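You operate a simulated robot arm through the tools that you are given. There is no shell and no other tool.

The job below is to be done with a simulated robot arm. You get a single attempt, and the scene is never put back.

Task
Press the black bush home in the blue housing.
Fine: start it in the bore, slide the press table in, pull the lever, lever up again, table out. Where these are worked on the way, their far stop is far enough and under half their travel is too little: press table.

The check looks at the end state, three seconds after you hand in, the way a careful person would. Anything else that was tipped, shoved, dropped, spilled or broken makes it a failure.

Robot
A 7-joint arm with a two-finger gripper, fixed in place. Base frame: the origin is on the floor under the middle of its stand, x ahead of it, y to its left, z up. Readings come in m, degrees, newtons and seconds.
With the tool pointing down near the work surface it reaches from about 0.32 to 0.8 m from the base axis. Its first joint turns from -166.0 to 166.0 degrees. Payload 2.45 kg.
The tool frame sits at the grasp point between the pads (the TCP): z along the fingers, y along the line on which they close. The tips reach 0.027 m beyond it. The gripper opens to 0.08 m; its body begins 0.054 m behind the TCP.
Orientation is that of the tool frame in the base frame, as a unit quaternion [w, x, y, z]. With the fingers straight down and closing along the base's y, the tool's x points along the base's -x, its y along +y and its z along -z.

Tools
- The arm moves only by the tool move_arm. Its argument "moves" is a list of rows, each a list of 6 numbers: the shift along the tool's x, y, z in m, then the turn, a rotation vector about the tool's x, y, z in degrees. In form: [[tx, ty, tz, wx, wy, wz], ...]. A call has 1 to 20 rows; each row shifts and turns the commanded pose from where the row before left it, along the tool's axes as they then stand. "claw" is the opening, from 0 (shut) to 1 (fully open), set as the call begins (left out, the last holds). Each row takes 0.2 s and may step no farther than 0.05 m and 8.6 degrees from the row before; otherwise, or with a gripper value out of range, the whole call is refused. A pose out of reach is approached as far as the arm can. The call stops where the force on the tool passes 90 N (or 10 N more than at its start, if that is more) or the arm is blocked; 0.2 s more then pass. The fingers move at their own pace (about 0.153 m/s each) and stop on an object; they squeeze with about 39 N. The grip force told is the motor's: it shows also when the fingers shut on nothing. Time passes only in rows, and 0.2 s behind the last, so rows that do not move let the fingers close. It gives the time, the measured TCP pose, the force on the tool (base axes), the opening and the grip force at its end, in the units of the frame above (readings bear some noise), with the torque about the TCP (base axes, N m) and any sound that the robot's microphone picked up.
- Cameras (640 x 400 px; columns grow to the right, rows downward): "scene" is fixed at [0.0514, -0.5011, 1.6216]; the picture's right is [0.69, -0.73, 0.00], its down [-0.22, -0.21, -0.95] and it looks along [0.69, 0.66, -0.30] (base axes); focal length 214 px, centre (320, 200). "wrist" rides on the gripper at [0.063, 0.012, -0.079] in the tool frame; the picture's right is [-0.19, 0.98, 0.00], its down [-0.72, -0.14, -0.68] and it looks along [-0.67, -0.13, 0.73] (tool axes); focal length 226 px, centre (320, 200). There is no depth. A picture from a camera that has moved, and an enlarged one, comes with that camera's place and axes in the base frame and with its lens.
- snapshot(camera): a new picture of that camera. No time passes.
- move_column(by): moves the trunk up (or, below 0, down) by that many m; the arm rides with it, the base frame stays. It gives what a move gives, with no picture.
- enlarge(camera, box): a new picture of the part [left, top, right, bottom] of that camera's present view, enlarged. No time passes.
- hand_in(): hands the job in; it is judged then, once.

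Places have to be worked out from the pictures, the camera data and where the tool is seen. Open the gripper and draw the arm clear of the work before you hand the job in, unless the task says otherwise.

The tools are called as a command line: name --pt "numbers of a row" for each row, then --argument value for the rest, lists and objects as JSON in quotes. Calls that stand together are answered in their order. move_arm: Moves the arm, as the interface text tells. Its arguments: {"type":"object","properties":{"moves":{"type":"array","items":{"type":"array","items":{"type":"number"}}},"claw":{"type":"number"}},"required":["moves"]} The other tools are called the same way: move_column (by) moves the trunk up or down; snapshot (camera) takes a picture; enlarge (camera, box) takes an enlarged picture of a part of a camera's view; hand_in () hands the job in.

At the start:

```text
t: 0.0
eef_pos: [-0.0211, -0.5696, 1.518]
tcp_rot: [0.0, 0.0, 1.0, 0.0]
contact_force: [1.2, 0.9, -0.1]
moment: [0.01, -0.03, -0.03]
opening: 0.08
grip_force: 0.1
trunk travel left (down, up): [-0.275, 0.265]
```

scene: 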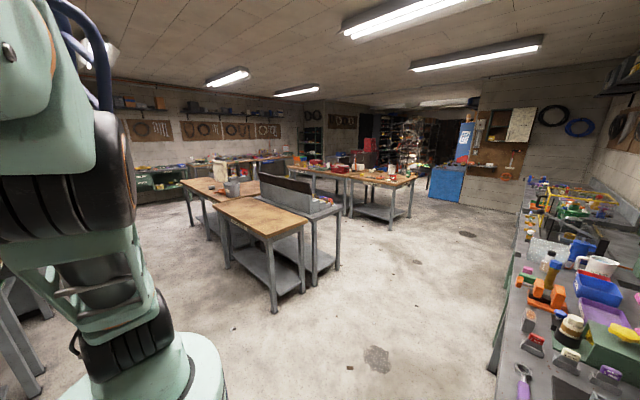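
wrist: 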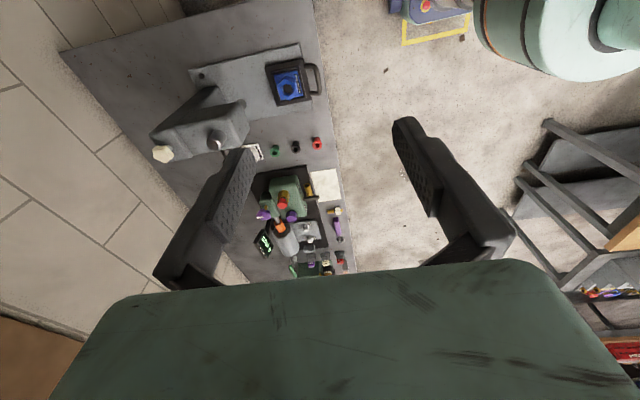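

I start by looking at the bench on the robot's right (-y) side, where the wrist camera shows a press with a blue housing; I enlarge both views to read it.

enlarge --camera "wrist" --box '[140, 30, 360, 170]'

enlarge --camera "wrist" --box '[230, 130, 370, 280]'

enlarge --camera "scene" --box '[480, 160, 640, 400]'

```text
2.86 times, centred on (250, 100) of wrist
camera zoom: at [-0.0852, -0.5557, 1.5975], right [0.19, 0.98, 0.0], down [0.72, -0.14, 0.68], along [0.67, -0.13, -0.73], focal length 646 px, centre (520, 486)
```

zoom: 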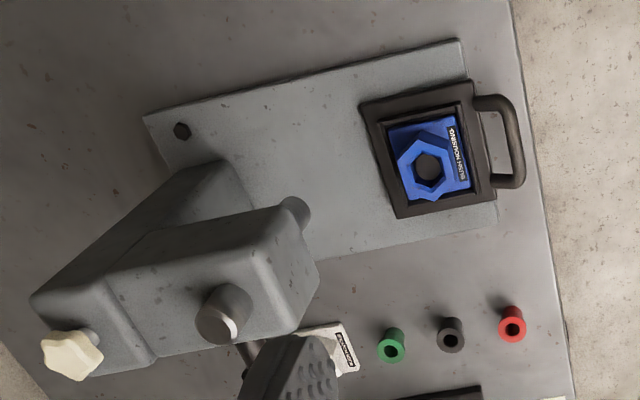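

```text
2.67 times, centred on (300, 205) of wrist
camera zoom: at [-0.0852, -0.5557, 1.5975], right [0.19, 0.98, 0.0], down [0.72, -0.14, 0.68], along [0.67, -0.13, -0.73], focal length 603 px, centre (373, 187)
```

zoom: 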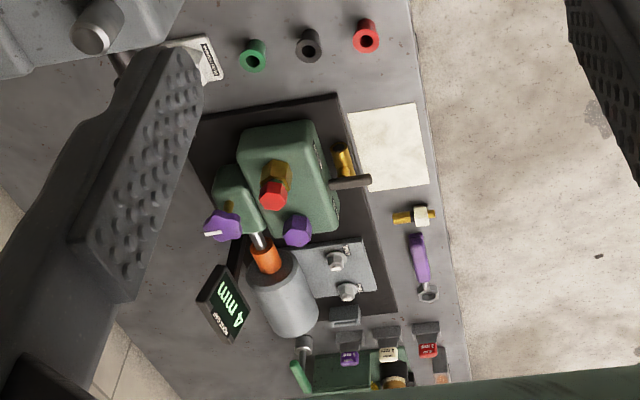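

```text
1.67 times, centred on (560, 280) of scene
camera zoom: at [0.0514, -0.5011, 1.6216], right [0.69, -0.73, 0.0], down [-0.22, -0.21, -0.95], along [0.69, 0.66, -0.3], focal length 358 px, centre (-80, 67)
```

zoom: 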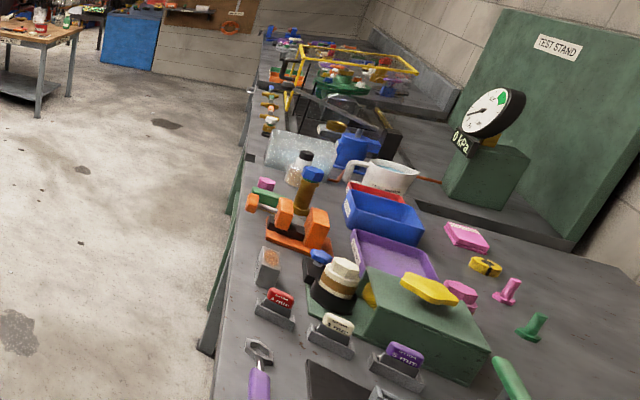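

The press stands on the bench to the robot's right, with the sliding table (black frame, handle) towards the robot, and three bushes stand near it. I turn the tool 90° about its axis at this height so the wrist camera faces the bench along -y.

move_arm --pt "0 0 0 0 0 8.2" --pt "0 0 0 0 0 8.2" --pt "0 0 0 0 0 8.2" --pt "0 0 0 0 0 8.2" --pt "0 0 0 0 0 8.2" --pt "0 0 0 0 0 8.2" --pt "0 0 0 0 0 8.2" --pt "0 0 0 0 0 8.2" --pt "0 0 0 0 0 8.2" --pt "0 0 0 0 0 8.2" --pt "0 0 0 0 0 8" --claw 1

snapshot --camera "wrist"

snapshot --camera "scene"

```text
t: 2.4
eef_pos: [-0.0219, -0.5688, 1.5199]
tcp_rot: [0.0, 0.708, 0.706, 0.0]
contact_force: [-0.2, 0.8, -0.5]
moment: [0.0, 0.0, -0.01]
opening: 0.0797
grip_force: 0.1
trunk travel left (down, up): [-0.275, 0.265]
```

```text
taken
camera wrist: at [-0.0084, -0.5051, 1.5976], right [0.98, -0.2, 0.0], down [-0.14, -0.72, 0.68], along [-0.13, -0.67, -0.73], focal length 226 px, centre (320, 200)
```

wrist: 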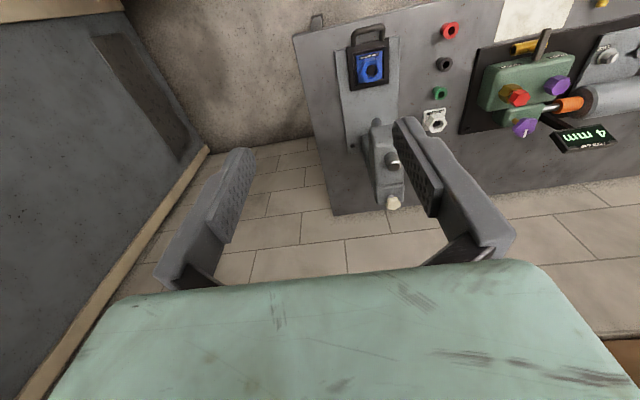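

```text
taken
```

scene: 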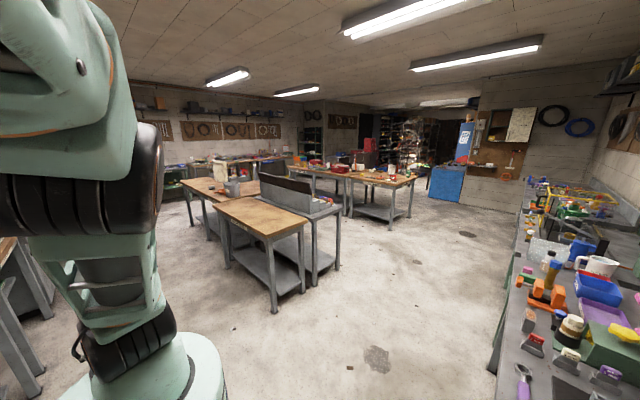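

enlarge --camera "wrist" --box '[290, 0, 500, 130]'

enlarge --camera "wrist" --box '[300, 80, 480, 220]'

```text
3.05 times, centred on (395, 65) of wrist
camera zoom: at [-0.0084, -0.5051, 1.5976], right [0.98, -0.2, 0.0], down [-0.14, -0.72, 0.68], along [-0.13, -0.67, -0.73], focal length 689 px, centre (91, 611)
```

zoom: 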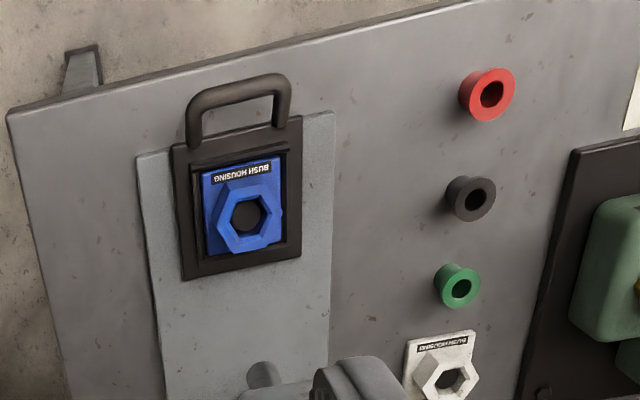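

```text
2.86 times, centred on (390, 150) of wrist
camera zoom: at [-0.0084, -0.5051, 1.5976], right [0.98, -0.2, 0.0], down [-0.14, -0.72, 0.68], along [-0.13, -0.67, -0.73], focal length 646 px, centre (120, 343)
```

zoom: 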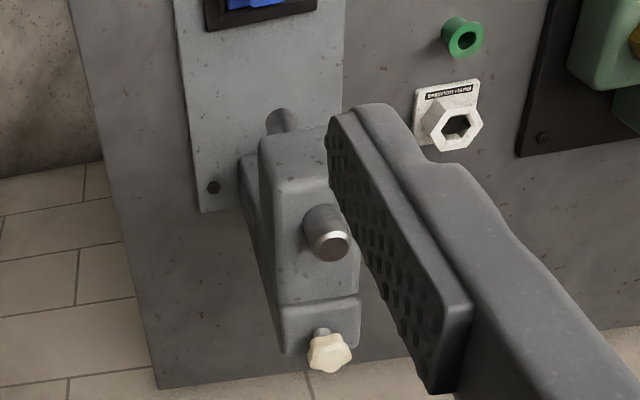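

I estimate the bench top near z≈0.9, black bush about (0.31,-0.73), housing about (0.1,-0.69). I lower the arm 0.2 m and shift it for a second, better-separated view.

move_arm --pt "0 0 0.05 0 0 0" --pt "0 0 0.05 0 0 0" --pt "0 0 0.05 0 0 0" --pt "0 0.04 0.05 0 0 0" --pt "0 0.04 0 0 0 0" --pt "0 0.04 0 0 0 0"

snapshot --camera "wrist"

```text
refused: row 4 steps farther than a row can; nothing moved
```

```text
taken
camera wrist: at [-0.0084, -0.5051, 1.5976], right [0.98, -0.2, 0.0], down [-0.14, -0.72, 0.68], along [-0.13, -0.67, -0.73], focal length 226 px, centre (320, 200)
```

wrist: 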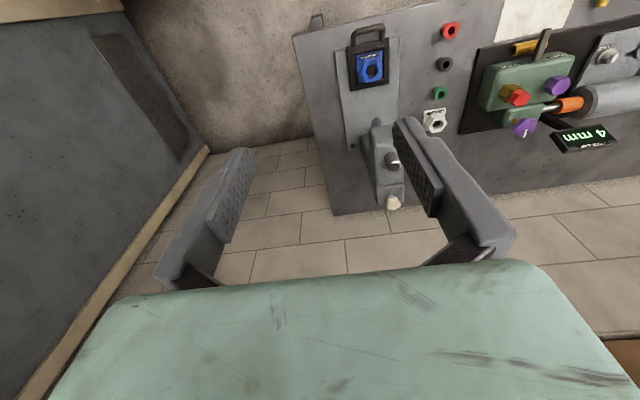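

The combined step was too long, so I split the lowering and the sideways shift into smaller rows.

move_arm --pt "0 0 0.05 0 0 0" --pt "0 0 0.05 0 0 0" --pt "0 0 0.05 0 0 0" --pt "0 0 0.05 0 0 0" --pt "0 0.045 0 0 0 0" --pt "0 0.045 0 0 0 0" --pt "0 0.045 0 0 0 0" --pt "0 0.045 0 0 0 0"

snapshot --camera "wrist"

```text
t: 4.2
eef_pos: [0.1616, -0.568, 1.3162]
tcp_rot: [-0.001, 0.707, 0.707, -0.001]
contact_force: [-0.2, 0.1, -0.1]
moment: [-0.01, 0.05, -0.01]
opening: 0.0799
grip_force: 0.0
trunk travel left (down, up): [-0.275, 0.265]
```

```text
taken
camera wrist: at [0.1741, -0.5039, 1.3954], right [0.98, -0.19, 0.0], down [-0.14, -0.72, 0.68], along [-0.13, -0.67, -0.73], focal length 226 px, centre (320, 200)
```

wrist: 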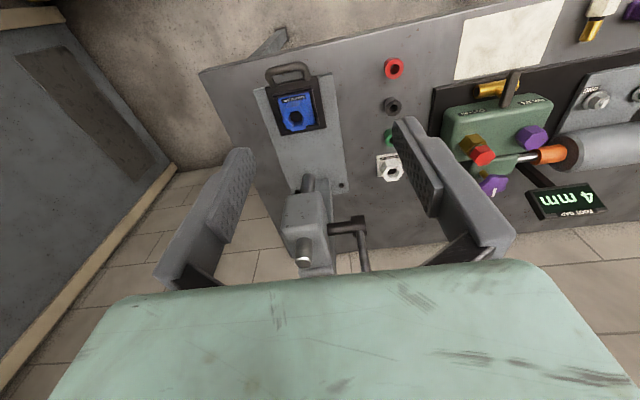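

enlarge --camera "wrist" --box '[240, 40, 420, 170]'

enlarge --camera "wrist" --box '[250, 150, 420, 280]'

```text
3.08 times, centred on (330, 105) of wrist
camera zoom: at [0.1741, -0.5039, 1.3954], right [0.98, -0.19, 0.0], down [-0.14, -0.72, 0.68], along [-0.13, -0.67, -0.73], focal length 696 px, centre (289, 492)
```

zoom: 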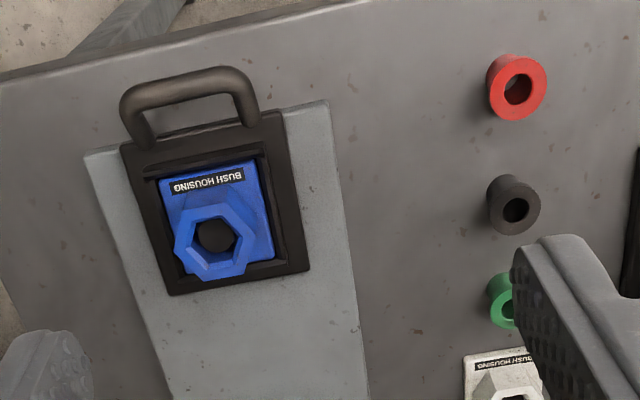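

```text
3.08 times, centred on (335, 215) of wrist
camera zoom: at [0.1741, -0.5039, 1.3954], right [0.98, -0.19, 0.0], down [-0.14, -0.72, 0.68], along [-0.13, -0.67, -0.73], focal length 696 px, centre (274, 154)
```

zoom: 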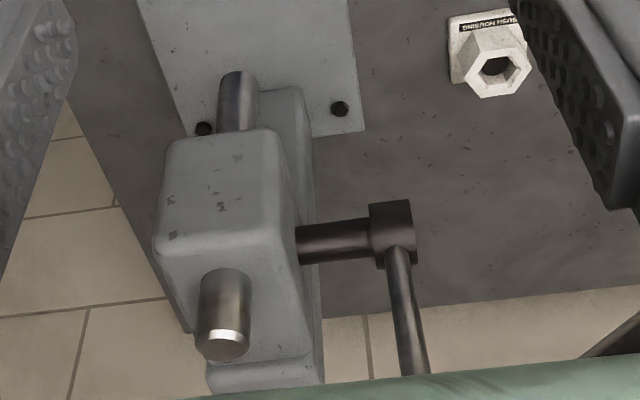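

The three views agree: housing bore top ≈ (0.091,-0.678,0.95), ram axis ≈ (0.091,-0.798), black bush top ≈ (0.29,-0.711,0.92). The lever hub sits on the +x side of the press; I tilt the tool so that the camera looks more level and shows the whole lever.

move_arm --pt "0 0 0 0 -8.5 0" --pt "0 0 0 0 -8.5 0" --pt "0 0 0 0 -8.5 0" --pt "0 0 0 0 -8.5 0"

snapshot --camera "wrist"

```text
t: 5.2
eef_pos: [0.1581, -0.5693, 1.317]
tcp_rot: [0.207, 0.677, 0.676, -0.207]
contact_force: [-0.4, -0.8, -0.9]
moment: [-0.04, 0.01, -0.05]
opening: 0.08
grip_force: 0.1
trunk travel left (down, up): [-0.275, 0.265]
```

```text
taken
camera wrist: at [0.1712, -0.4701, 1.3483], right [0.98, -0.16, 0.11], down [-0.14, -0.21, 0.97], along [-0.13, -0.96, -0.23], focal length 226 px, centre (320, 200)
```

wrist: 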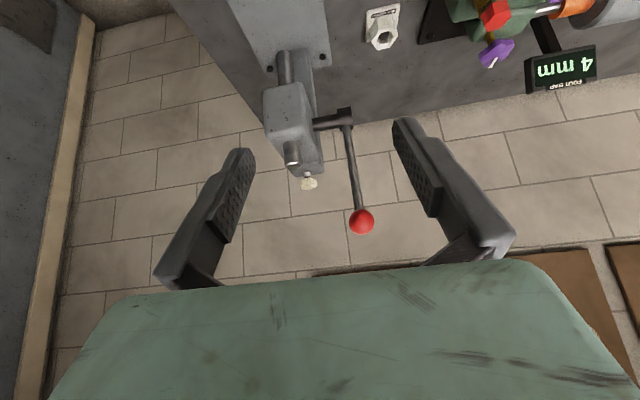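

The lever rod with a red ball stands up from the hub. I enlarge for exact pixels, then shift +x for parallax on the ball.

enlarge --camera "wrist" --box '[250, 40, 410, 240]'

move_arm --pt "0 0.05 0 0 0 0" --pt "0 0.05 0 0 0 0" --pt "0 0.05 0 0 0 0"

snapshot --camera "wrist"

enlarge --camera "wrist" --box '[170, 20, 330, 240]'

```text
2.00 times, centred on (330, 140) of wrist
camera zoom: at [0.1712, -0.4701, 1.3483], right [0.98, -0.16, 0.11], down [-0.14, -0.21, 0.97], along [-0.13, -0.96, -0.23], focal length 452 px, centre (300, 320)
```

zoom: 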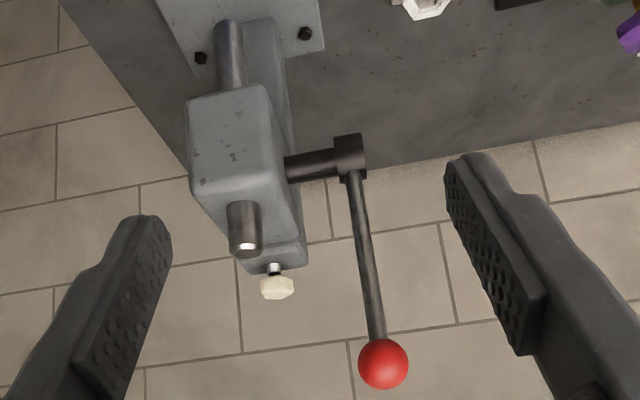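

```text
t: 6.0
eef_pos: [0.3099, -0.5681, 1.3197]
tcp_rot: [0.206, 0.676, 0.676, -0.208]
contact_force: [-0.3, -0.5, -1.6]
moment: [0.03, 0.01, 0.0]
opening: 0.0798
grip_force: 0.0
trunk travel left (down, up): [-0.275, 0.265]
```

```text
taken
camera wrist: at [0.3225, -0.4702, 1.349], right [0.98, -0.16, 0.11], down [-0.14, -0.21, 0.97], along [-0.13, -0.96, -0.23], focal length 226 px, centre (320, 200)
```

wrist: 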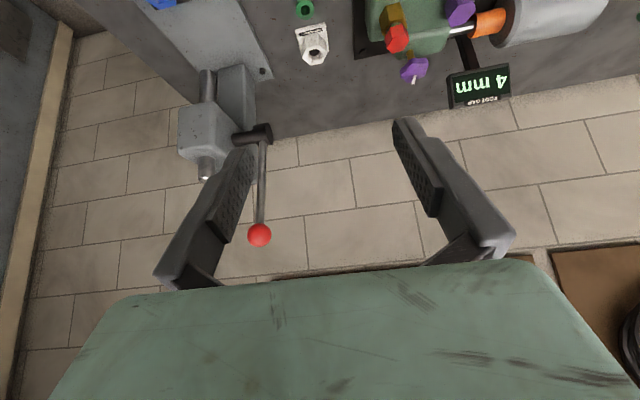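

```text
1.82 times, centred on (250, 130) of wrist
camera zoom: at [0.3225, -0.4702, 1.349], right [0.98, -0.16, 0.11], down [-0.14, -0.21, 0.97], along [-0.13, -0.96, -0.23], focal length 411 px, centre (447, 327)
```

zoom: 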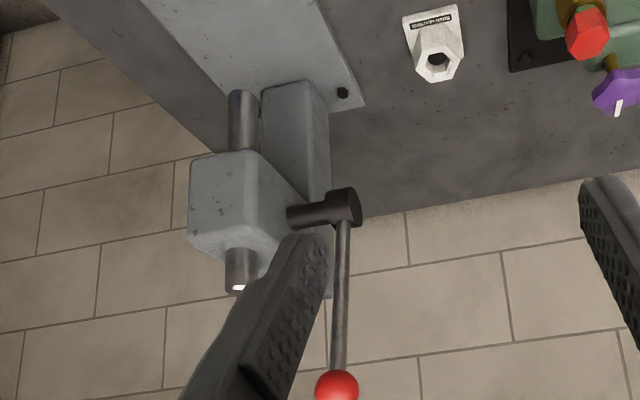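

Ball ≈ (0.183,-0.792,1.31), lever pivot ≈ (0.183,-0.83,1.12), so pulling swings the ball towards +y and down. Now I bring the tool vertical again and go above the black bush for a close look.

move_arm --pt "0 0 0 0 8.5 0" --pt "0 0 0 0 8.5 0" --pt "0 0 0 0 8.5 0" --pt "0 0 0 0 8.5 0" --pt "0 0 0.05 0 0 0" --pt "0 0 0.05 0 0 0" --pt "-0.045 -0.005 0 0 0 0" --pt "-0.045 -0.005 0 0 0 0" --pt "-0.045 -0.005 0 0 0 0" --pt "0 0 0.05 0 0 0" --pt "0 0 0.05 0 0 0"

snapshot --camera "wrist"

enlarge --camera "wrist" --box '[240, 10, 400, 150]'

```text
t: 8.4
eef_pos: [0.2941, -0.703, 1.1145]
tcp_rot: [0.001, 0.707, 0.707, -0.001]
contact_force: [-0.1, -0.1, -0.1]
moment: [-0.01, 0.03, 0.02]
opening: 0.0798
grip_force: 0.0
trunk travel left (down, up): [-0.275, 0.265]
```

```text
taken
camera wrist: at [0.307, -0.6396, 1.1941], right [0.98, -0.19, 0.0], down [-0.14, -0.72, 0.68], along [-0.13, -0.67, -0.73], focal length 226 px, centre (320, 200)
```

wrist: 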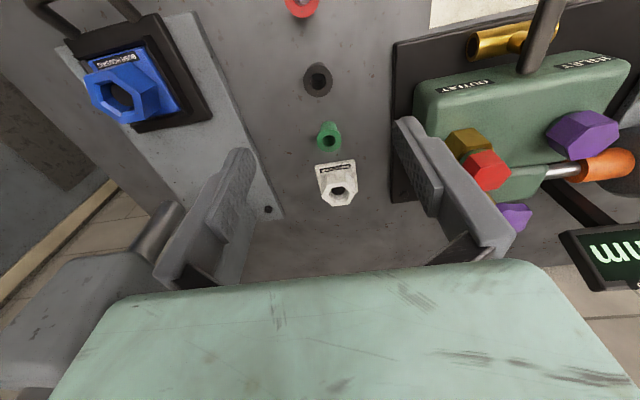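

```text
2.86 times, centred on (320, 80) of wrist
camera zoom: at [0.307, -0.6396, 1.1941], right [0.98, -0.19, 0.0], down [-0.14, -0.72, 0.68], along [-0.13, -0.67, -0.73], focal length 646 px, centre (320, 543)
```

zoom: 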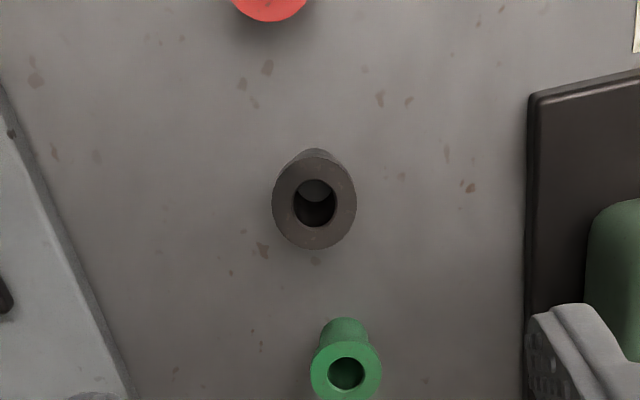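

The black bush has a ~32 mm flange on top of a ~25 mm body; flange top at about (0.290,-0.713,0.918). I go down to just above it and check again.

move_arm --pt "-0.01 -0.004 0.03 0 0 0" --pt "0 0 0.04 0 0 0" --pt "0 0 0.04 0 0 0" --pt "0 0 0 0 0 0"

snapshot --camera "wrist"

enlarge --camera "wrist" --box '[240, 40, 400, 180]'

```text
t: 9.4
eef_pos: [0.2892, -0.7129, 1.0061]
tcp_rot: [0.0, 0.707, 0.707, 0.0]
contact_force: [0.6, -0.8, -0.5]
moment: [0.04, 0.01, 0.01]
opening: 0.0799
grip_force: 0.0
trunk travel left (down, up): [-0.275, 0.265]
```

```text
taken
camera wrist: at [0.3021, -0.6495, 1.0859], right [0.98, -0.19, 0.0], down [-0.14, -0.72, 0.68], along [-0.13, -0.67, -0.73], focal length 226 px, centre (320, 200)
```

wrist: 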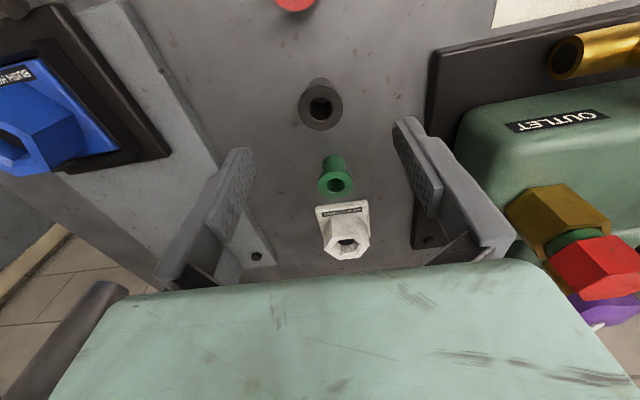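

```text
2.86 times, centred on (320, 110) of wrist
camera zoom: at [0.3021, -0.6495, 1.0859], right [0.98, -0.19, 0.0], down [-0.14, -0.72, 0.68], along [-0.13, -0.67, -0.73], focal length 646 px, centre (320, 457)
```

zoom: 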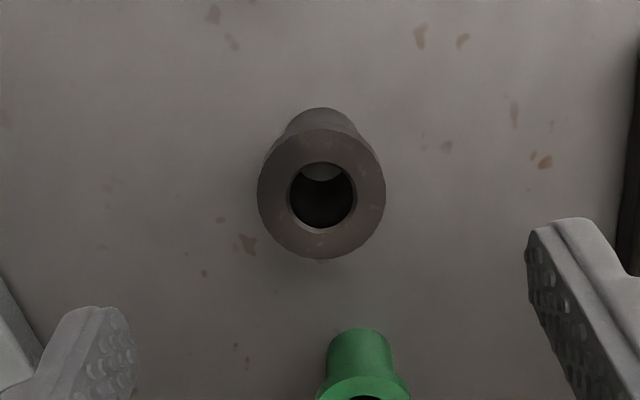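

Refined: bush flange top ≈ (0.290,-0.7135,0.915), bench ≈ 0.885, bush ~30 mm tall. I lower so that the fingertips reach about 12 mm below the flange top, then close.

move_arm --pt "-0.001 0.001 0.04 0 0 0" --pt "0 0 0.036 0 0 0" --pt "0 0 0 0 0 0" --claw 1

snapshot --camera "wrist"

```text
t: 10.2
eef_pos: [0.2902, -0.7149, 0.9298]
tcp_rot: [0.0, 0.707, 0.707, 0.001]
contact_force: [-0.4, -1.0, -0.2]
moment: [0.03, 0.0, 0.02]
opening: 0.0803
grip_force: 0.1
trunk travel left (down, up): [-0.275, 0.265]
```

```text
taken
camera wrist: at [0.3028, -0.6499, 1.0096], right [0.98, -0.19, 0.0], down [-0.14, -0.72, 0.68], along [-0.13, -0.67, -0.73], focal length 226 px, centre (320, 200)
```

wrist: 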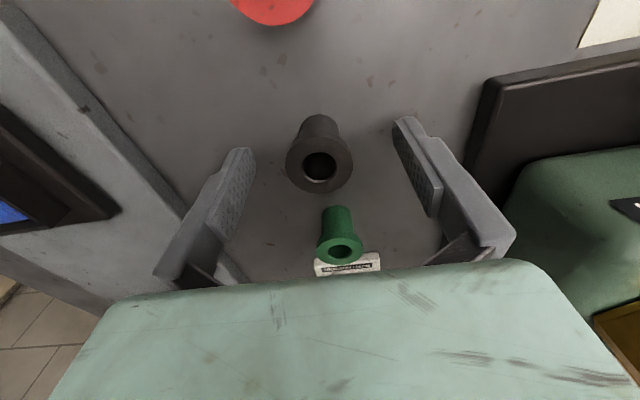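

The bush sits centred between the pads as expected. I close the gripper.

move_arm --pt "0 0 0 0 0 0" --pt "0 0 0 0 0 0" --pt "0 0 0 0 0 0" --claw 0

enlarge --camera "wrist" --box '[240, 80, 400, 240]'

```text
t: 11.0
eef_pos: [0.2913, -0.7131, 0.93]
tcp_rot: [0.001, 0.708, 0.707, 0.0]
contact_force: [-0.9, -0.1, -0.4]
moment: [0.0, -0.01, -0.02]
opening: 0.031
grip_force: 38.5
trunk travel left (down, up): [-0.275, 0.265]
```

```text
2.50 times, centred on (320, 160) of wrist
camera zoom: at [0.3029, -0.6499, 1.0094], right [0.98, -0.19, 0.0], down [-0.14, -0.72, 0.68], along [-0.13, -0.67, -0.73], focal length 565 px, centre (320, 300)
```

zoom: 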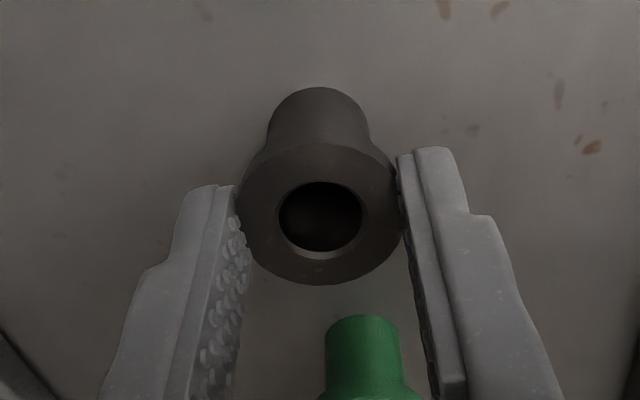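

The grip holds at a 31 mm opening with 38 N. I lift the bush straight up, then swing towards +y and across to stay clear of the lever.

move_arm --pt "0 0 -0.02 0 0 0" --pt "0 0 -0.04 0 0 0" --pt "0 0 -0.045 0 0 0" --pt "0 0 -0.045 0 0 0" --pt "0.035 0 0 0 0 0" --pt "0.035 0 0 0 0 0" --pt "0 -0.045 0 0 0 0" --pt "0 -0.045 0 0 0 0" --pt "0 -0.045 0 0 0 0" --pt "0 -0.045 0 0 0 0" --pt "0 -0.02 0 0 0 0" --pt "0 0 0 0 0 0"

snapshot --camera "wrist"

```text
t: 13.6
eef_pos: [0.0907, -0.6455, 1.0798]
tcp_rot: [0.0, 0.707, 0.707, -0.001]
contact_force: [0.4, 0.3, -0.6]
moment: [0.02, -0.01, 0.04]
opening: 0.0311
grip_force: 39.0
trunk travel left (down, up): [-0.275, 0.265]
```

```text
taken
camera wrist: at [0.1024, -0.5809, 1.1598], right [0.98, -0.19, 0.0], down [-0.14, -0.72, 0.68], along [-0.13, -0.67, -0.73], focal length 226 px, centre (320, 200)
```

wrist: 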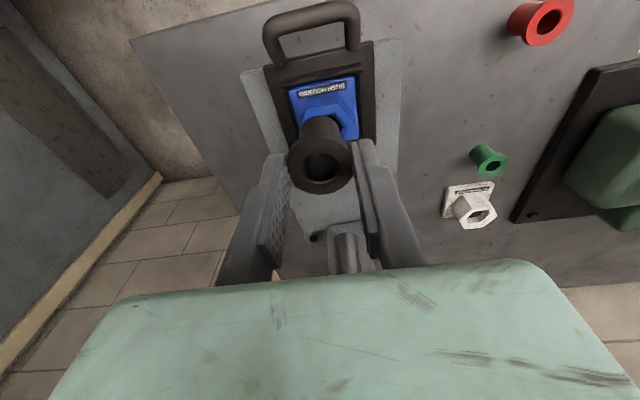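

The bush is held upright. I move over the estimated bore axis (0.091,-0.6785) at this height, where the bore shows past the bush, and measure it again.

move_arm --pt "-0.033 0 0 0 0 0" --pt "0 0 0 0 0 0"

snapshot --camera "wrist"

enlarge --camera "wrist" --box '[250, 30, 390, 190]'

```text
t: 14.2
eef_pos: [0.0905, -0.6786, 1.0819]
tcp_rot: [0.0, 0.708, 0.707, -0.001]
contact_force: [0.5, -0.1, -0.6]
moment: [0.03, -0.03, -0.01]
opening: 0.0311
grip_force: 39.0
trunk travel left (down, up): [-0.275, 0.265]
```

```text
taken
camera wrist: at [0.1021, -0.6143, 1.1607], right [0.98, -0.19, 0.0], down [-0.14, -0.72, 0.68], along [-0.13, -0.67, -0.73], focal length 226 px, centre (320, 200)
```

wrist: 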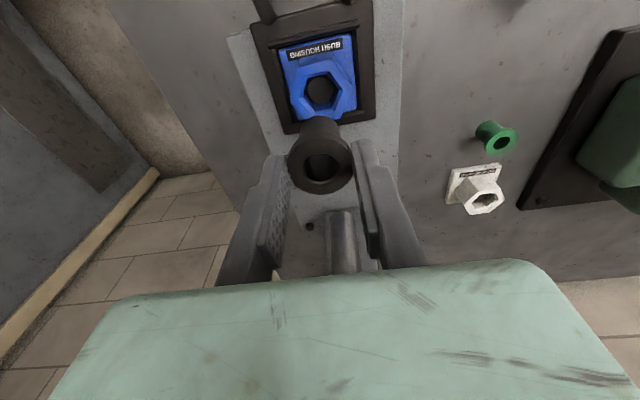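

```text
2.50 times, centred on (320, 110) of wrist
camera zoom: at [0.1021, -0.6143, 1.1607], right [0.98, -0.19, 0.0], down [-0.14, -0.72, 0.68], along [-0.13, -0.67, -0.73], focal length 565 px, centre (320, 425)
```

zoom: 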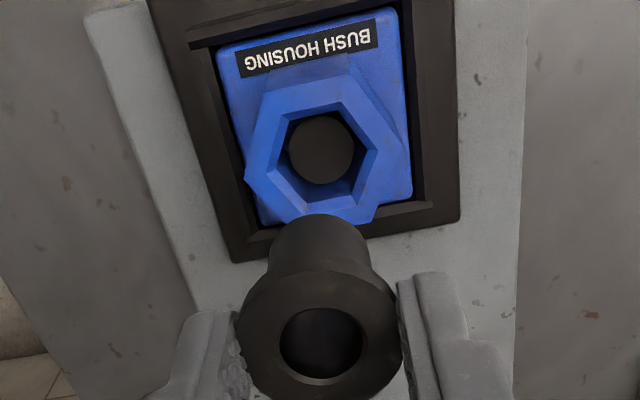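

I enlarge further to read the bore opening precisely.

enlarge --camera "wrist" --box '[285, 45, 355, 125]'

```text
5.00 times, centred on (320, 85) of wrist
camera zoom: at [0.1021, -0.6143, 1.1607], right [0.98, -0.19, 0.0], down [-0.14, -0.72, 0.68], along [-0.13, -0.67, -0.73], focal length 1130 px, centre (320, 775)
```

zoom: 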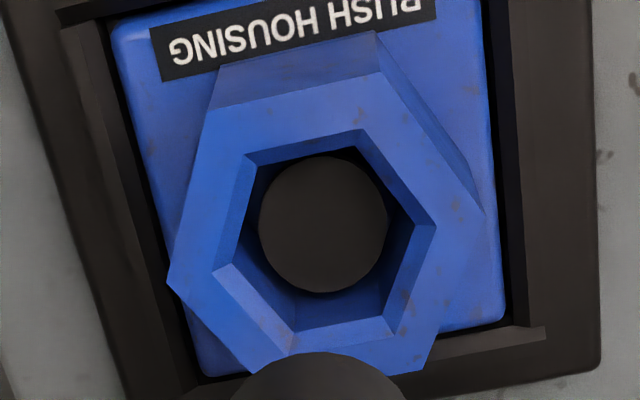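

The opening's centre reads ≈ (0.090,-0.681) if its top is at z=0.95. To fix its height I take a parallax view 30 mm towards +y.

move_arm --pt "0.03 0 0 0 0 0" --pt "0 0 0 0 0 0"

enlarge --camera "wrist" --box '[285, 75, 355, 155]'

enlarge --camera "wrist" --box '[230, 0, 390, 190]'

```text
t: 14.8
eef_pos: [0.09, -0.6491, 1.0816]
tcp_rot: [0.0, 0.707, 0.707, 0.0]
contact_force: [0.0, 0.3, 0.3]
moment: [0.02, 0.04, -0.02]
opening: 0.0313
grip_force: 39.0
trunk travel left (down, up): [-0.275, 0.265]
```

```text
5.00 times, centred on (320, 115) of wrist
camera zoom: at [0.1014, -0.5828, 1.1608], right [0.98, -0.19, 0.0], down [-0.14, -0.72, 0.68], along [-0.13, -0.67, -0.73], focal length 1130 px, centre (320, 625)
```

zoom: 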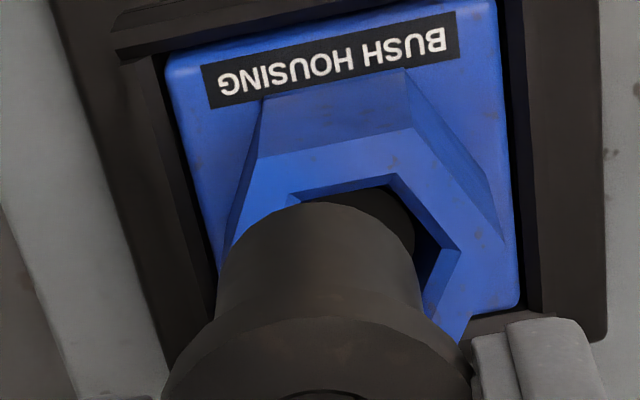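

```text
2.11 times, centred on (310, 95) of wrist
camera zoom: at [0.1014, -0.5828, 1.1608], right [0.98, -0.19, 0.0], down [-0.14, -0.72, 0.68], along [-0.13, -0.67, -0.73], focal length 476 px, centre (341, 421)
```

zoom: 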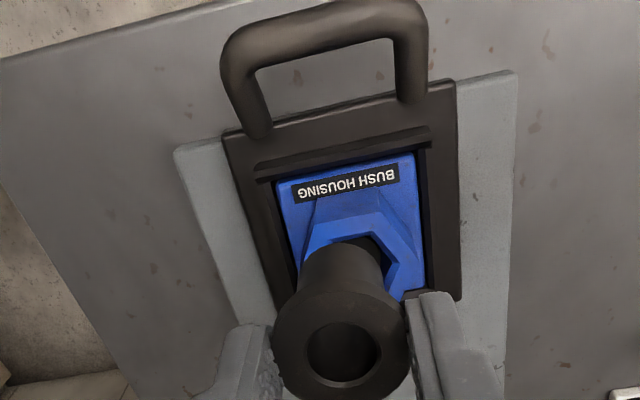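

Parallax puts the boss top at z≈0.965 and the bore axis at ≈ (0.0905,-0.6775); the bush axis is within 1 mm of the TCP. I go back over it and lower to about 10 mm above the boss.

move_arm --pt "-0.0295 0.0005 0 0 0 0" --pt "0 0 0.03 0 0 0" --pt "0 0 0.03 0 0 0" --pt "0 0 0 0 0 0"

snapshot --camera "wrist"

enlarge --camera "wrist" --box '[270, 60, 370, 190]'

```text
t: 15.8
eef_pos: [0.0909, -0.6783, 1.0208]
tcp_rot: [0.0, 0.707, 0.707, -0.001]
contact_force: [0.3, 0.1, -1.3]
moment: [-0.01, 0.02, -0.02]
opening: 0.031
grip_force: 38.8
trunk travel left (down, up): [-0.275, 0.265]
```

```text
taken
camera wrist: at [0.1027, -0.6138, 1.1003], right [0.98, -0.19, 0.0], down [-0.14, -0.72, 0.68], along [-0.13, -0.67, -0.73], focal length 226 px, centre (320, 200)
```

wrist: 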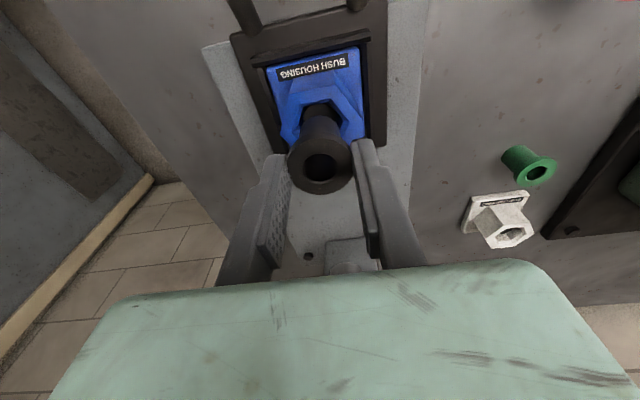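

```text
3.08 times, centred on (320, 125) of wrist
camera zoom: at [0.1027, -0.6138, 1.1003], right [0.98, -0.19, 0.0], down [-0.14, -0.72, 0.68], along [-0.13, -0.67, -0.73], focal length 696 px, centre (320, 431)
```

zoom: 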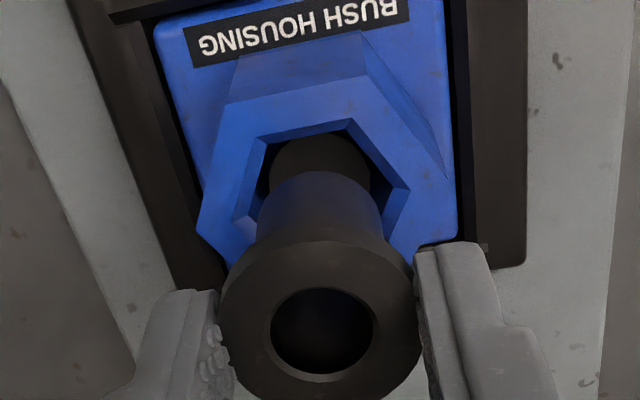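

The bush bottom reads (0.0907,-0.6755) against the bore (0.0906,-0.6769), so I shift 1 mm towards -y and lower slowly to the lead-in.

move_arm --pt "-0.001 0 0.004 0 0 0" --pt "0 0 0.004 0 0 0" --pt "0 0 0.004 0 0 0" --pt "0 0 0.003 0 0 0"

enlarge --camera "wrist" --box '[270, 60, 370, 190]'

```text
t: 16.8
eef_pos: [0.0904, -0.6781, 1.0067]
tcp_rot: [0.001, 0.707, 0.707, 0.0]
contact_force: [-0.5, -0.3, -0.8]
moment: [0.01, -0.02, 0.0]
opening: 0.0313
grip_force: 39.2
trunk travel left (down, up): [-0.275, 0.265]
```

```text
3.08 times, centred on (320, 125) of wrist
camera zoom: at [0.1029, -0.6142, 1.0866], right [0.98, -0.19, 0.0], down [-0.14, -0.72, 0.68], along [-0.13, -0.67, -0.73], focal length 696 px, centre (320, 431)
```

zoom: 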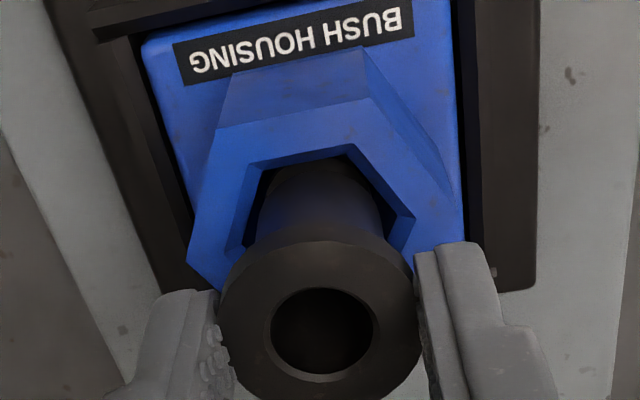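

No contact yet and the body sits centred in the hex opening. I continue down in small steps.

move_arm --pt "0 0 0.003 0 0 0" --pt "0 0 0.003 0 0 0" --pt "0 0 0 0 0 0"

enlarge --camera "wrist" --box '[270, 60, 370, 190]'

```text
t: 17.6
eef_pos: [0.0903, -0.6792, 1.0005]
tcp_rot: [0.0, 0.707, 0.707, 0.0]
contact_force: [-0.7, 0.4, -1.2]
moment: [-0.02, 0.01, -0.01]
opening: 0.0309
grip_force: 38.9
trunk travel left (down, up): [-0.275, 0.265]
```

```text
3.08 times, centred on (320, 125) of wrist
camera zoom: at [0.1029, -0.6144, 1.0803], right [0.98, -0.19, 0.0], down [-0.14, -0.72, 0.68], along [-0.13, -0.67, -0.73], focal length 696 px, centre (320, 431)
```

zoom: 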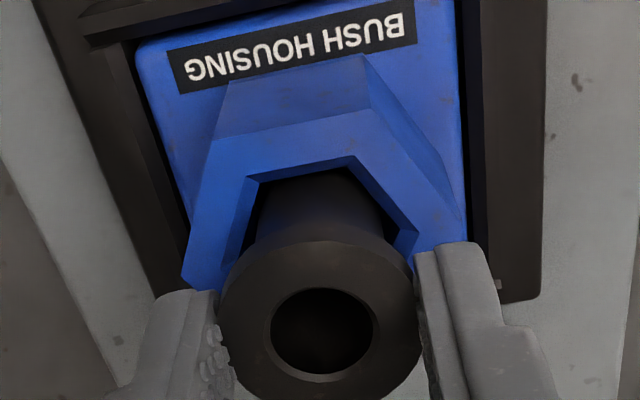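

Still free; bush is about 7 mm into the opening. I go down a little further, keeping the fingertips above the boss top.

move_arm --pt "0 0 0.002 0 0 0" --pt "0 0 0.002 0 0 0" --pt "0 0 0.001 0 0 0" --pt "0 0 0 0 0 0"

enlarge --camera "wrist" --box '[270, 60, 370, 190]'

```text
t: 18.6
eef_pos: [0.0915, -0.6792, 0.9977]
tcp_rot: [0.001, 0.707, 0.707, -0.001]
contact_force: [0.4, -2.7, 6.3]
moment: [-0.09, -0.06, -0.04]
opening: 0.0313
grip_force: 38.8
trunk travel left (down, up): [-0.275, 0.265]
```

```text
3.08 times, centred on (320, 125) of wrist
camera zoom: at [0.1025, -0.6145, 1.0759], right [0.98, -0.19, 0.0], down [-0.14, -0.72, 0.68], along [-0.13, -0.67, -0.73], focal length 696 px, centre (320, 431)
```

zoom: 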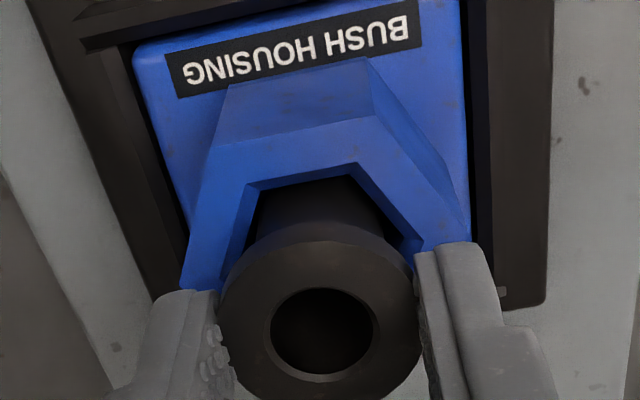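

Contact: 6 N up with -2.7 N along y, so the bush touches the +y side of the lead-in. I ease 1 mm towards -y and press down slightly.

move_arm --pt "-0.001 0 0 0 0 0" --pt "0 0 0 0 0 0" --pt "0 0 0.001 0 0 0" --pt "0 0 0 0 0 0"

enlarge --camera "wrist" --box '[270, 60, 370, 190]'

```text
t: 19.6
eef_pos: [0.0894, -0.6796, 0.9965]
tcp_rot: [0.001, 0.707, 0.707, 0.0]
contact_force: [-0.6, 0.8, 16.8]
moment: [0.08, 0.0, 0.03]
opening: 0.0311
grip_force: 39.2
trunk travel left (down, up): [-0.275, 0.265]
```

```text
3.08 times, centred on (320, 125) of wrist
camera zoom: at [0.1025, -0.6145, 1.0755], right [0.98, -0.19, 0.0], down [-0.14, -0.72, 0.68], along [-0.13, -0.67, -0.73], focal length 696 px, centre (320, 431)
```

zoom: 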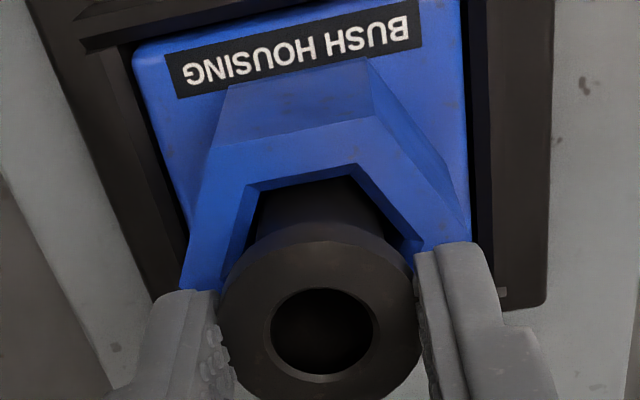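

Lateral force is gone and 17 N acts straight up: the bush is standing square at the tight part of the bore. I relieve the push, open and rise clear.

move_arm --pt "0 0 -0.0015 0 0 0" --pt "0 0 0 0 0 0"

move_arm --pt "0 0 0 0 0 0" --pt "0 0 0 0 0 0" --pt "0 0 0 0 0 0" --claw 1

snapshot --camera "wrist"

```text
t: 20.2
eef_pos: [0.0897, -0.6785, 0.9966]
tcp_rot: [0.001, 0.707, 0.707, 0.001]
contact_force: [1.1, -1.7, 7.9]
moment: [-0.1, 0.02, 0.03]
opening: 0.0312
grip_force: 39.3
trunk travel left (down, up): [-0.275, 0.265]
```

```text
t: 21.0
eef_pos: [0.0903, -0.6791, 0.9967]
tcp_rot: [0.0, 0.707, 0.707, 0.0]
contact_force: [0.1, -0.3, 0.0]
moment: [0.01, 0.0, -0.03]
opening: 0.0798
grip_force: 0.1
trunk travel left (down, up): [-0.275, 0.265]
```

```text
taken
camera wrist: at [0.1027, -0.615, 1.0757], right [0.98, -0.19, 0.0], down [-0.14, -0.72, 0.68], along [-0.13, -0.67, -0.73], focal length 226 px, centre (320, 200)
```

wrist: 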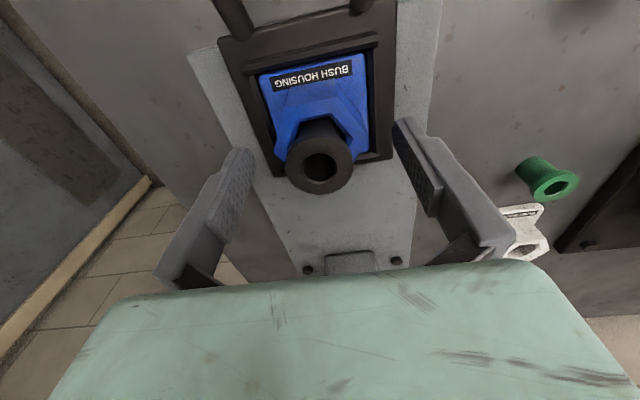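

Released; the bush stands in the boss. I rise straight up and back off towards +y to look at it and at the handle.

move_arm --pt "0 0 -0.02 0 0 0" --pt "0 0 -0.03 0 0 0" --pt "0 0 -0.04 0 0 0" --pt "0.04 0 0 0 0 0" --pt "0.045 0 0 0 0 0" --pt "0.045 0 0 0 0 0"

snapshot --camera "wrist"

enlarge --camera "wrist" --box '[240, 60, 410, 260]'

```text
t: 22.4
eef_pos: [0.092, -0.5503, 1.087]
tcp_rot: [0.0, 0.707, 0.707, -0.001]
contact_force: [0.3, -0.8, -0.9]
moment: [-0.01, 0.01, -0.02]
opening: 0.0801
grip_force: 0.1
trunk travel left (down, up): [-0.275, 0.265]
```

```text
taken
camera wrist: at [0.1033, -0.4861, 1.1659], right [0.98, -0.19, 0.0], down [-0.14, -0.72, 0.68], along [-0.13, -0.67, -0.73], focal length 226 px, centre (320, 200)
```

wrist: 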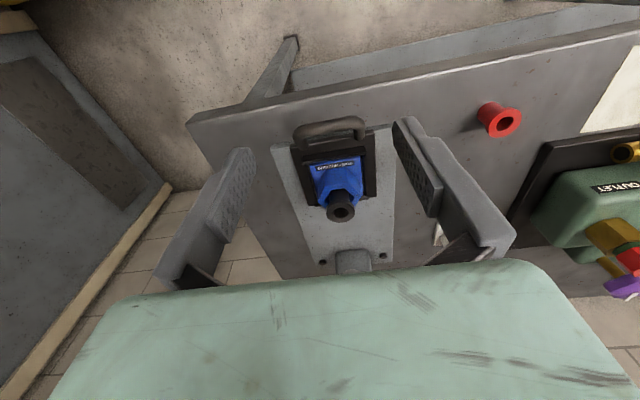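

```text
2.00 times, centred on (325, 160) of wrist
camera zoom: at [0.1033, -0.4861, 1.1659], right [0.98, -0.19, 0.0], down [-0.14, -0.72, 0.68], along [-0.13, -0.67, -0.73], focal length 452 px, centre (310, 280)
```

zoom: 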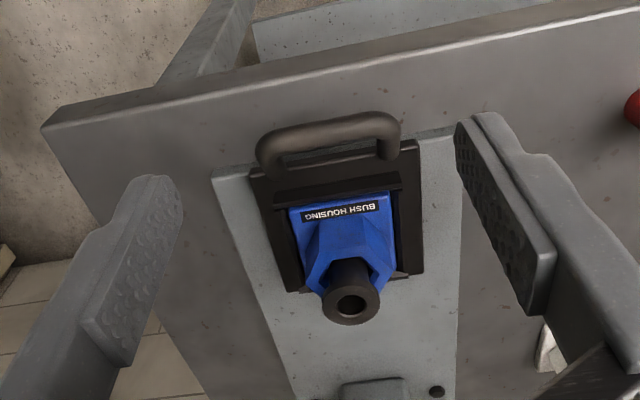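

The bush stands upright. Before touching the handle I want its profile, so I turn the tool to look along +x from the left end and tilt it for a level view.

move_arm --pt "0 0 0 0 0 -8.2" --pt "0 0 0 0 0 -8.2" --pt "0 0 0 0 0 -8.2" --pt "0 0 0 0 0 -8.2" --pt "0 0 0 0 0 -8.2" --pt "0 0 0 0 0 -8.2" --pt "0 0 0 0 0 -8.2" --pt "0 0 0 0 0 -8.2" --pt "0 0 0 0 0 -8.2" --pt "0 0 0 0 0 -8.2" --pt "0 0 0 0 0 -8" --pt "0.045 0 0 0 0 0" --pt "0.045 0 0 0 0 0" --pt "0.045 0 0 0 0 0" --pt "0.03 0 0.03 0 0 0" --pt "0 0 0.02 0 -8.5 0" --pt "0 0 0 0 -8.5 0" --pt "0 0 0 0 -8.5 0" --pt "0 0 0 0 -8.5 0"

snapshot --camera "wrist"

```text
t: 26.4
eef_pos: [-0.0749, -0.5491, 1.0359]
tcp_rot: [0.294, 0.0, 0.956, 0.0]
contact_force: [-0.4, 0.7, 0.0]
moment: [0.02, 0.0, 0.01]
opening: 0.0801
grip_force: 0.0
trunk travel left (down, up): [-0.275, 0.265]
```

```text
taken
camera wrist: at [-0.1718, -0.5358, 1.0666], right [0.16, 0.98, 0.11], down [0.21, -0.14, 0.97], along [0.96, -0.13, -0.23], focal length 226 px, centre (320, 200)
```

wrist: 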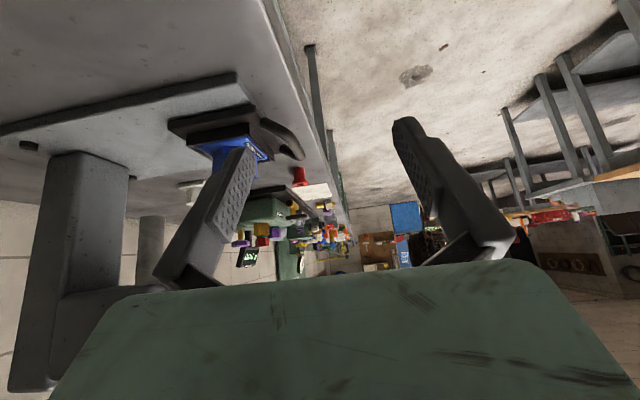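

enlarge --camera "wrist" --box '[150, 60, 330, 190]'

enlarge --camera "wrist" --box '[0, 70, 200, 300]'

```text
3.08 times, centred on (240, 125) of wrist
camera zoom: at [-0.1718, -0.5358, 1.0666], right [0.16, 0.98, 0.11], down [0.21, -0.14, 0.97], along [0.96, -0.13, -0.23], focal length 696 px, centre (566, 431)
```

zoom: 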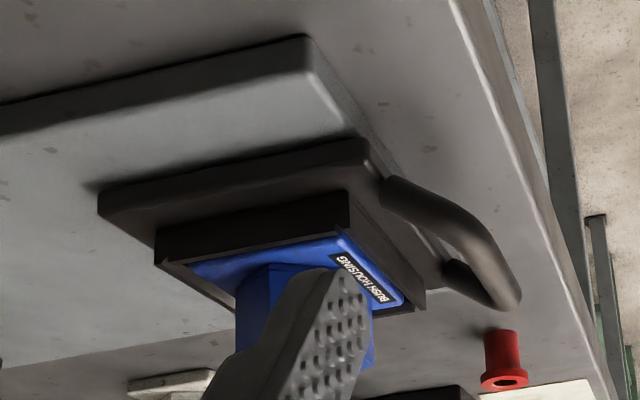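

```text
1.74 times, centred on (100, 185) of wrist
camera zoom: at [-0.1718, -0.5358, 1.0666], right [0.16, 0.98, 0.11], down [0.21, -0.14, 0.97], along [0.96, -0.13, -0.23], focal length 393 px, centre (703, 226)
```

zoom: 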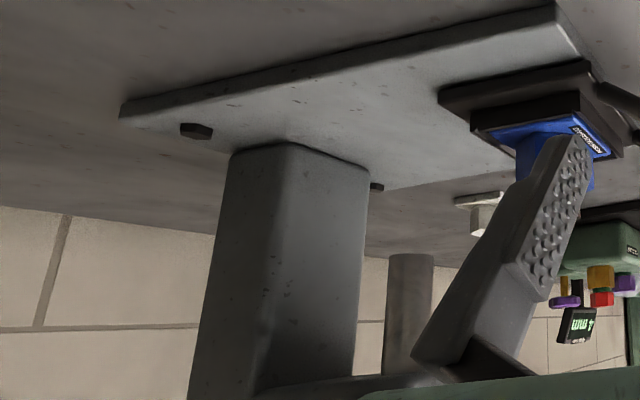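

The handle rises outward from the table's +y edge; I judge its bar at (0.0935,-0.597,0.927), with the bench at 0.885. I will push it with closed fingers, the tool tilted so the hand leans away from the press; first I return to facing -y and close the gripper.

move_arm --pt "0 0 0 0 8.5 0" --pt "0 0 0 0 8.5 0" --pt "0 0 0 0 8.5 0" --pt "0 0 0 0 8.5 0" --pt "0 0 0 0 0 8.2" --pt "0 0 0 0 0 8.2" --pt "0 0 0 0 0 8.2" --pt "0 0 0 0 0 8.2" --pt "0 0 0 0 0 8.2" --pt "0 0 0 0 0 8.2" --pt "0 0 0 0 0 8.2" --pt "0 0 0 0 0 8.2" --pt "0 0 0 0 0 8.2" --pt "0 0 0 0 0 8.2" --pt "0 0 0 0 0 8" --pt "0.01 0.042 0 0 0 0" --pt "0.01 0.042 0 0 0 0" --pt "0 0.042 0 0 0 0" --pt "0 0.042 0 0 0 0" --claw 0

move_arm --pt "0 0 0 0 -8.5 0" --pt "0 0 0 0 -8.5 0" --pt "0 0 0 0 -8.5 0" --pt "0 0 0 0 -8.5 0" --pt "0 0 0 0 0 0"

snapshot --camera "wrist"

```text
t: 30.4
eef_pos: [0.0938, -0.5303, 1.0365]
tcp_rot: [0.0, 0.707, 0.707, 0.0]
contact_force: [-0.3, 0.1, -0.6]
moment: [-0.03, 0.0, 0.01]
opening: 0.0
grip_force: 30.0
trunk travel left (down, up): [-0.275, 0.265]
```

```text
t: 31.6
eef_pos: [0.0933, -0.5301, 1.035]
tcp_rot: [0.208, 0.676, 0.676, -0.207]
contact_force: [-0.6, 0.8, -0.7]
moment: [0.02, 0.01, 0.0]
opening: 0.0
grip_force: 29.8
trunk travel left (down, up): [-0.275, 0.265]
```

```text
taken
camera wrist: at [0.1061, -0.4317, 1.0665], right [0.98, -0.16, 0.11], down [-0.14, -0.21, 0.97], along [-0.13, -0.96, -0.23], focal length 226 px, centre (320, 200)
```

wrist: 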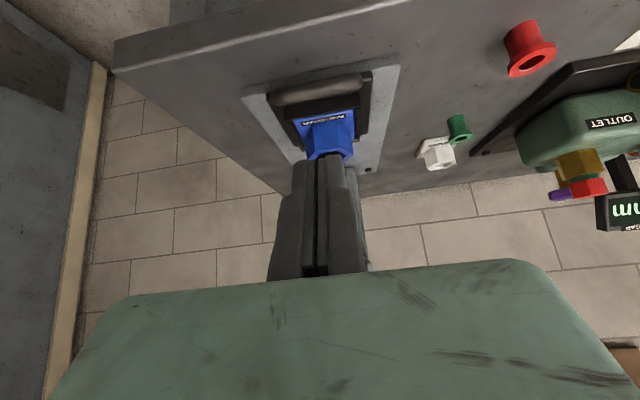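

enlarge --camera "wrist" --box '[240, 50, 400, 190]'

```text
2.86 times, centred on (320, 120) of wrist
camera zoom: at [0.1061, -0.4317, 1.0665], right [0.98, -0.16, 0.11], down [-0.14, -0.21, 0.97], along [-0.13, -0.96, -0.23], focal length 646 px, centre (320, 429)
```

zoom: 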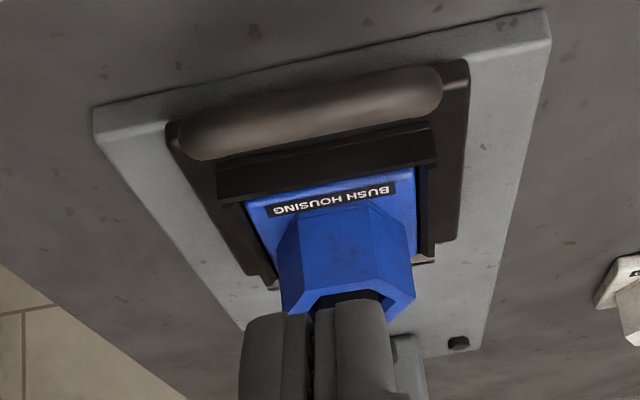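

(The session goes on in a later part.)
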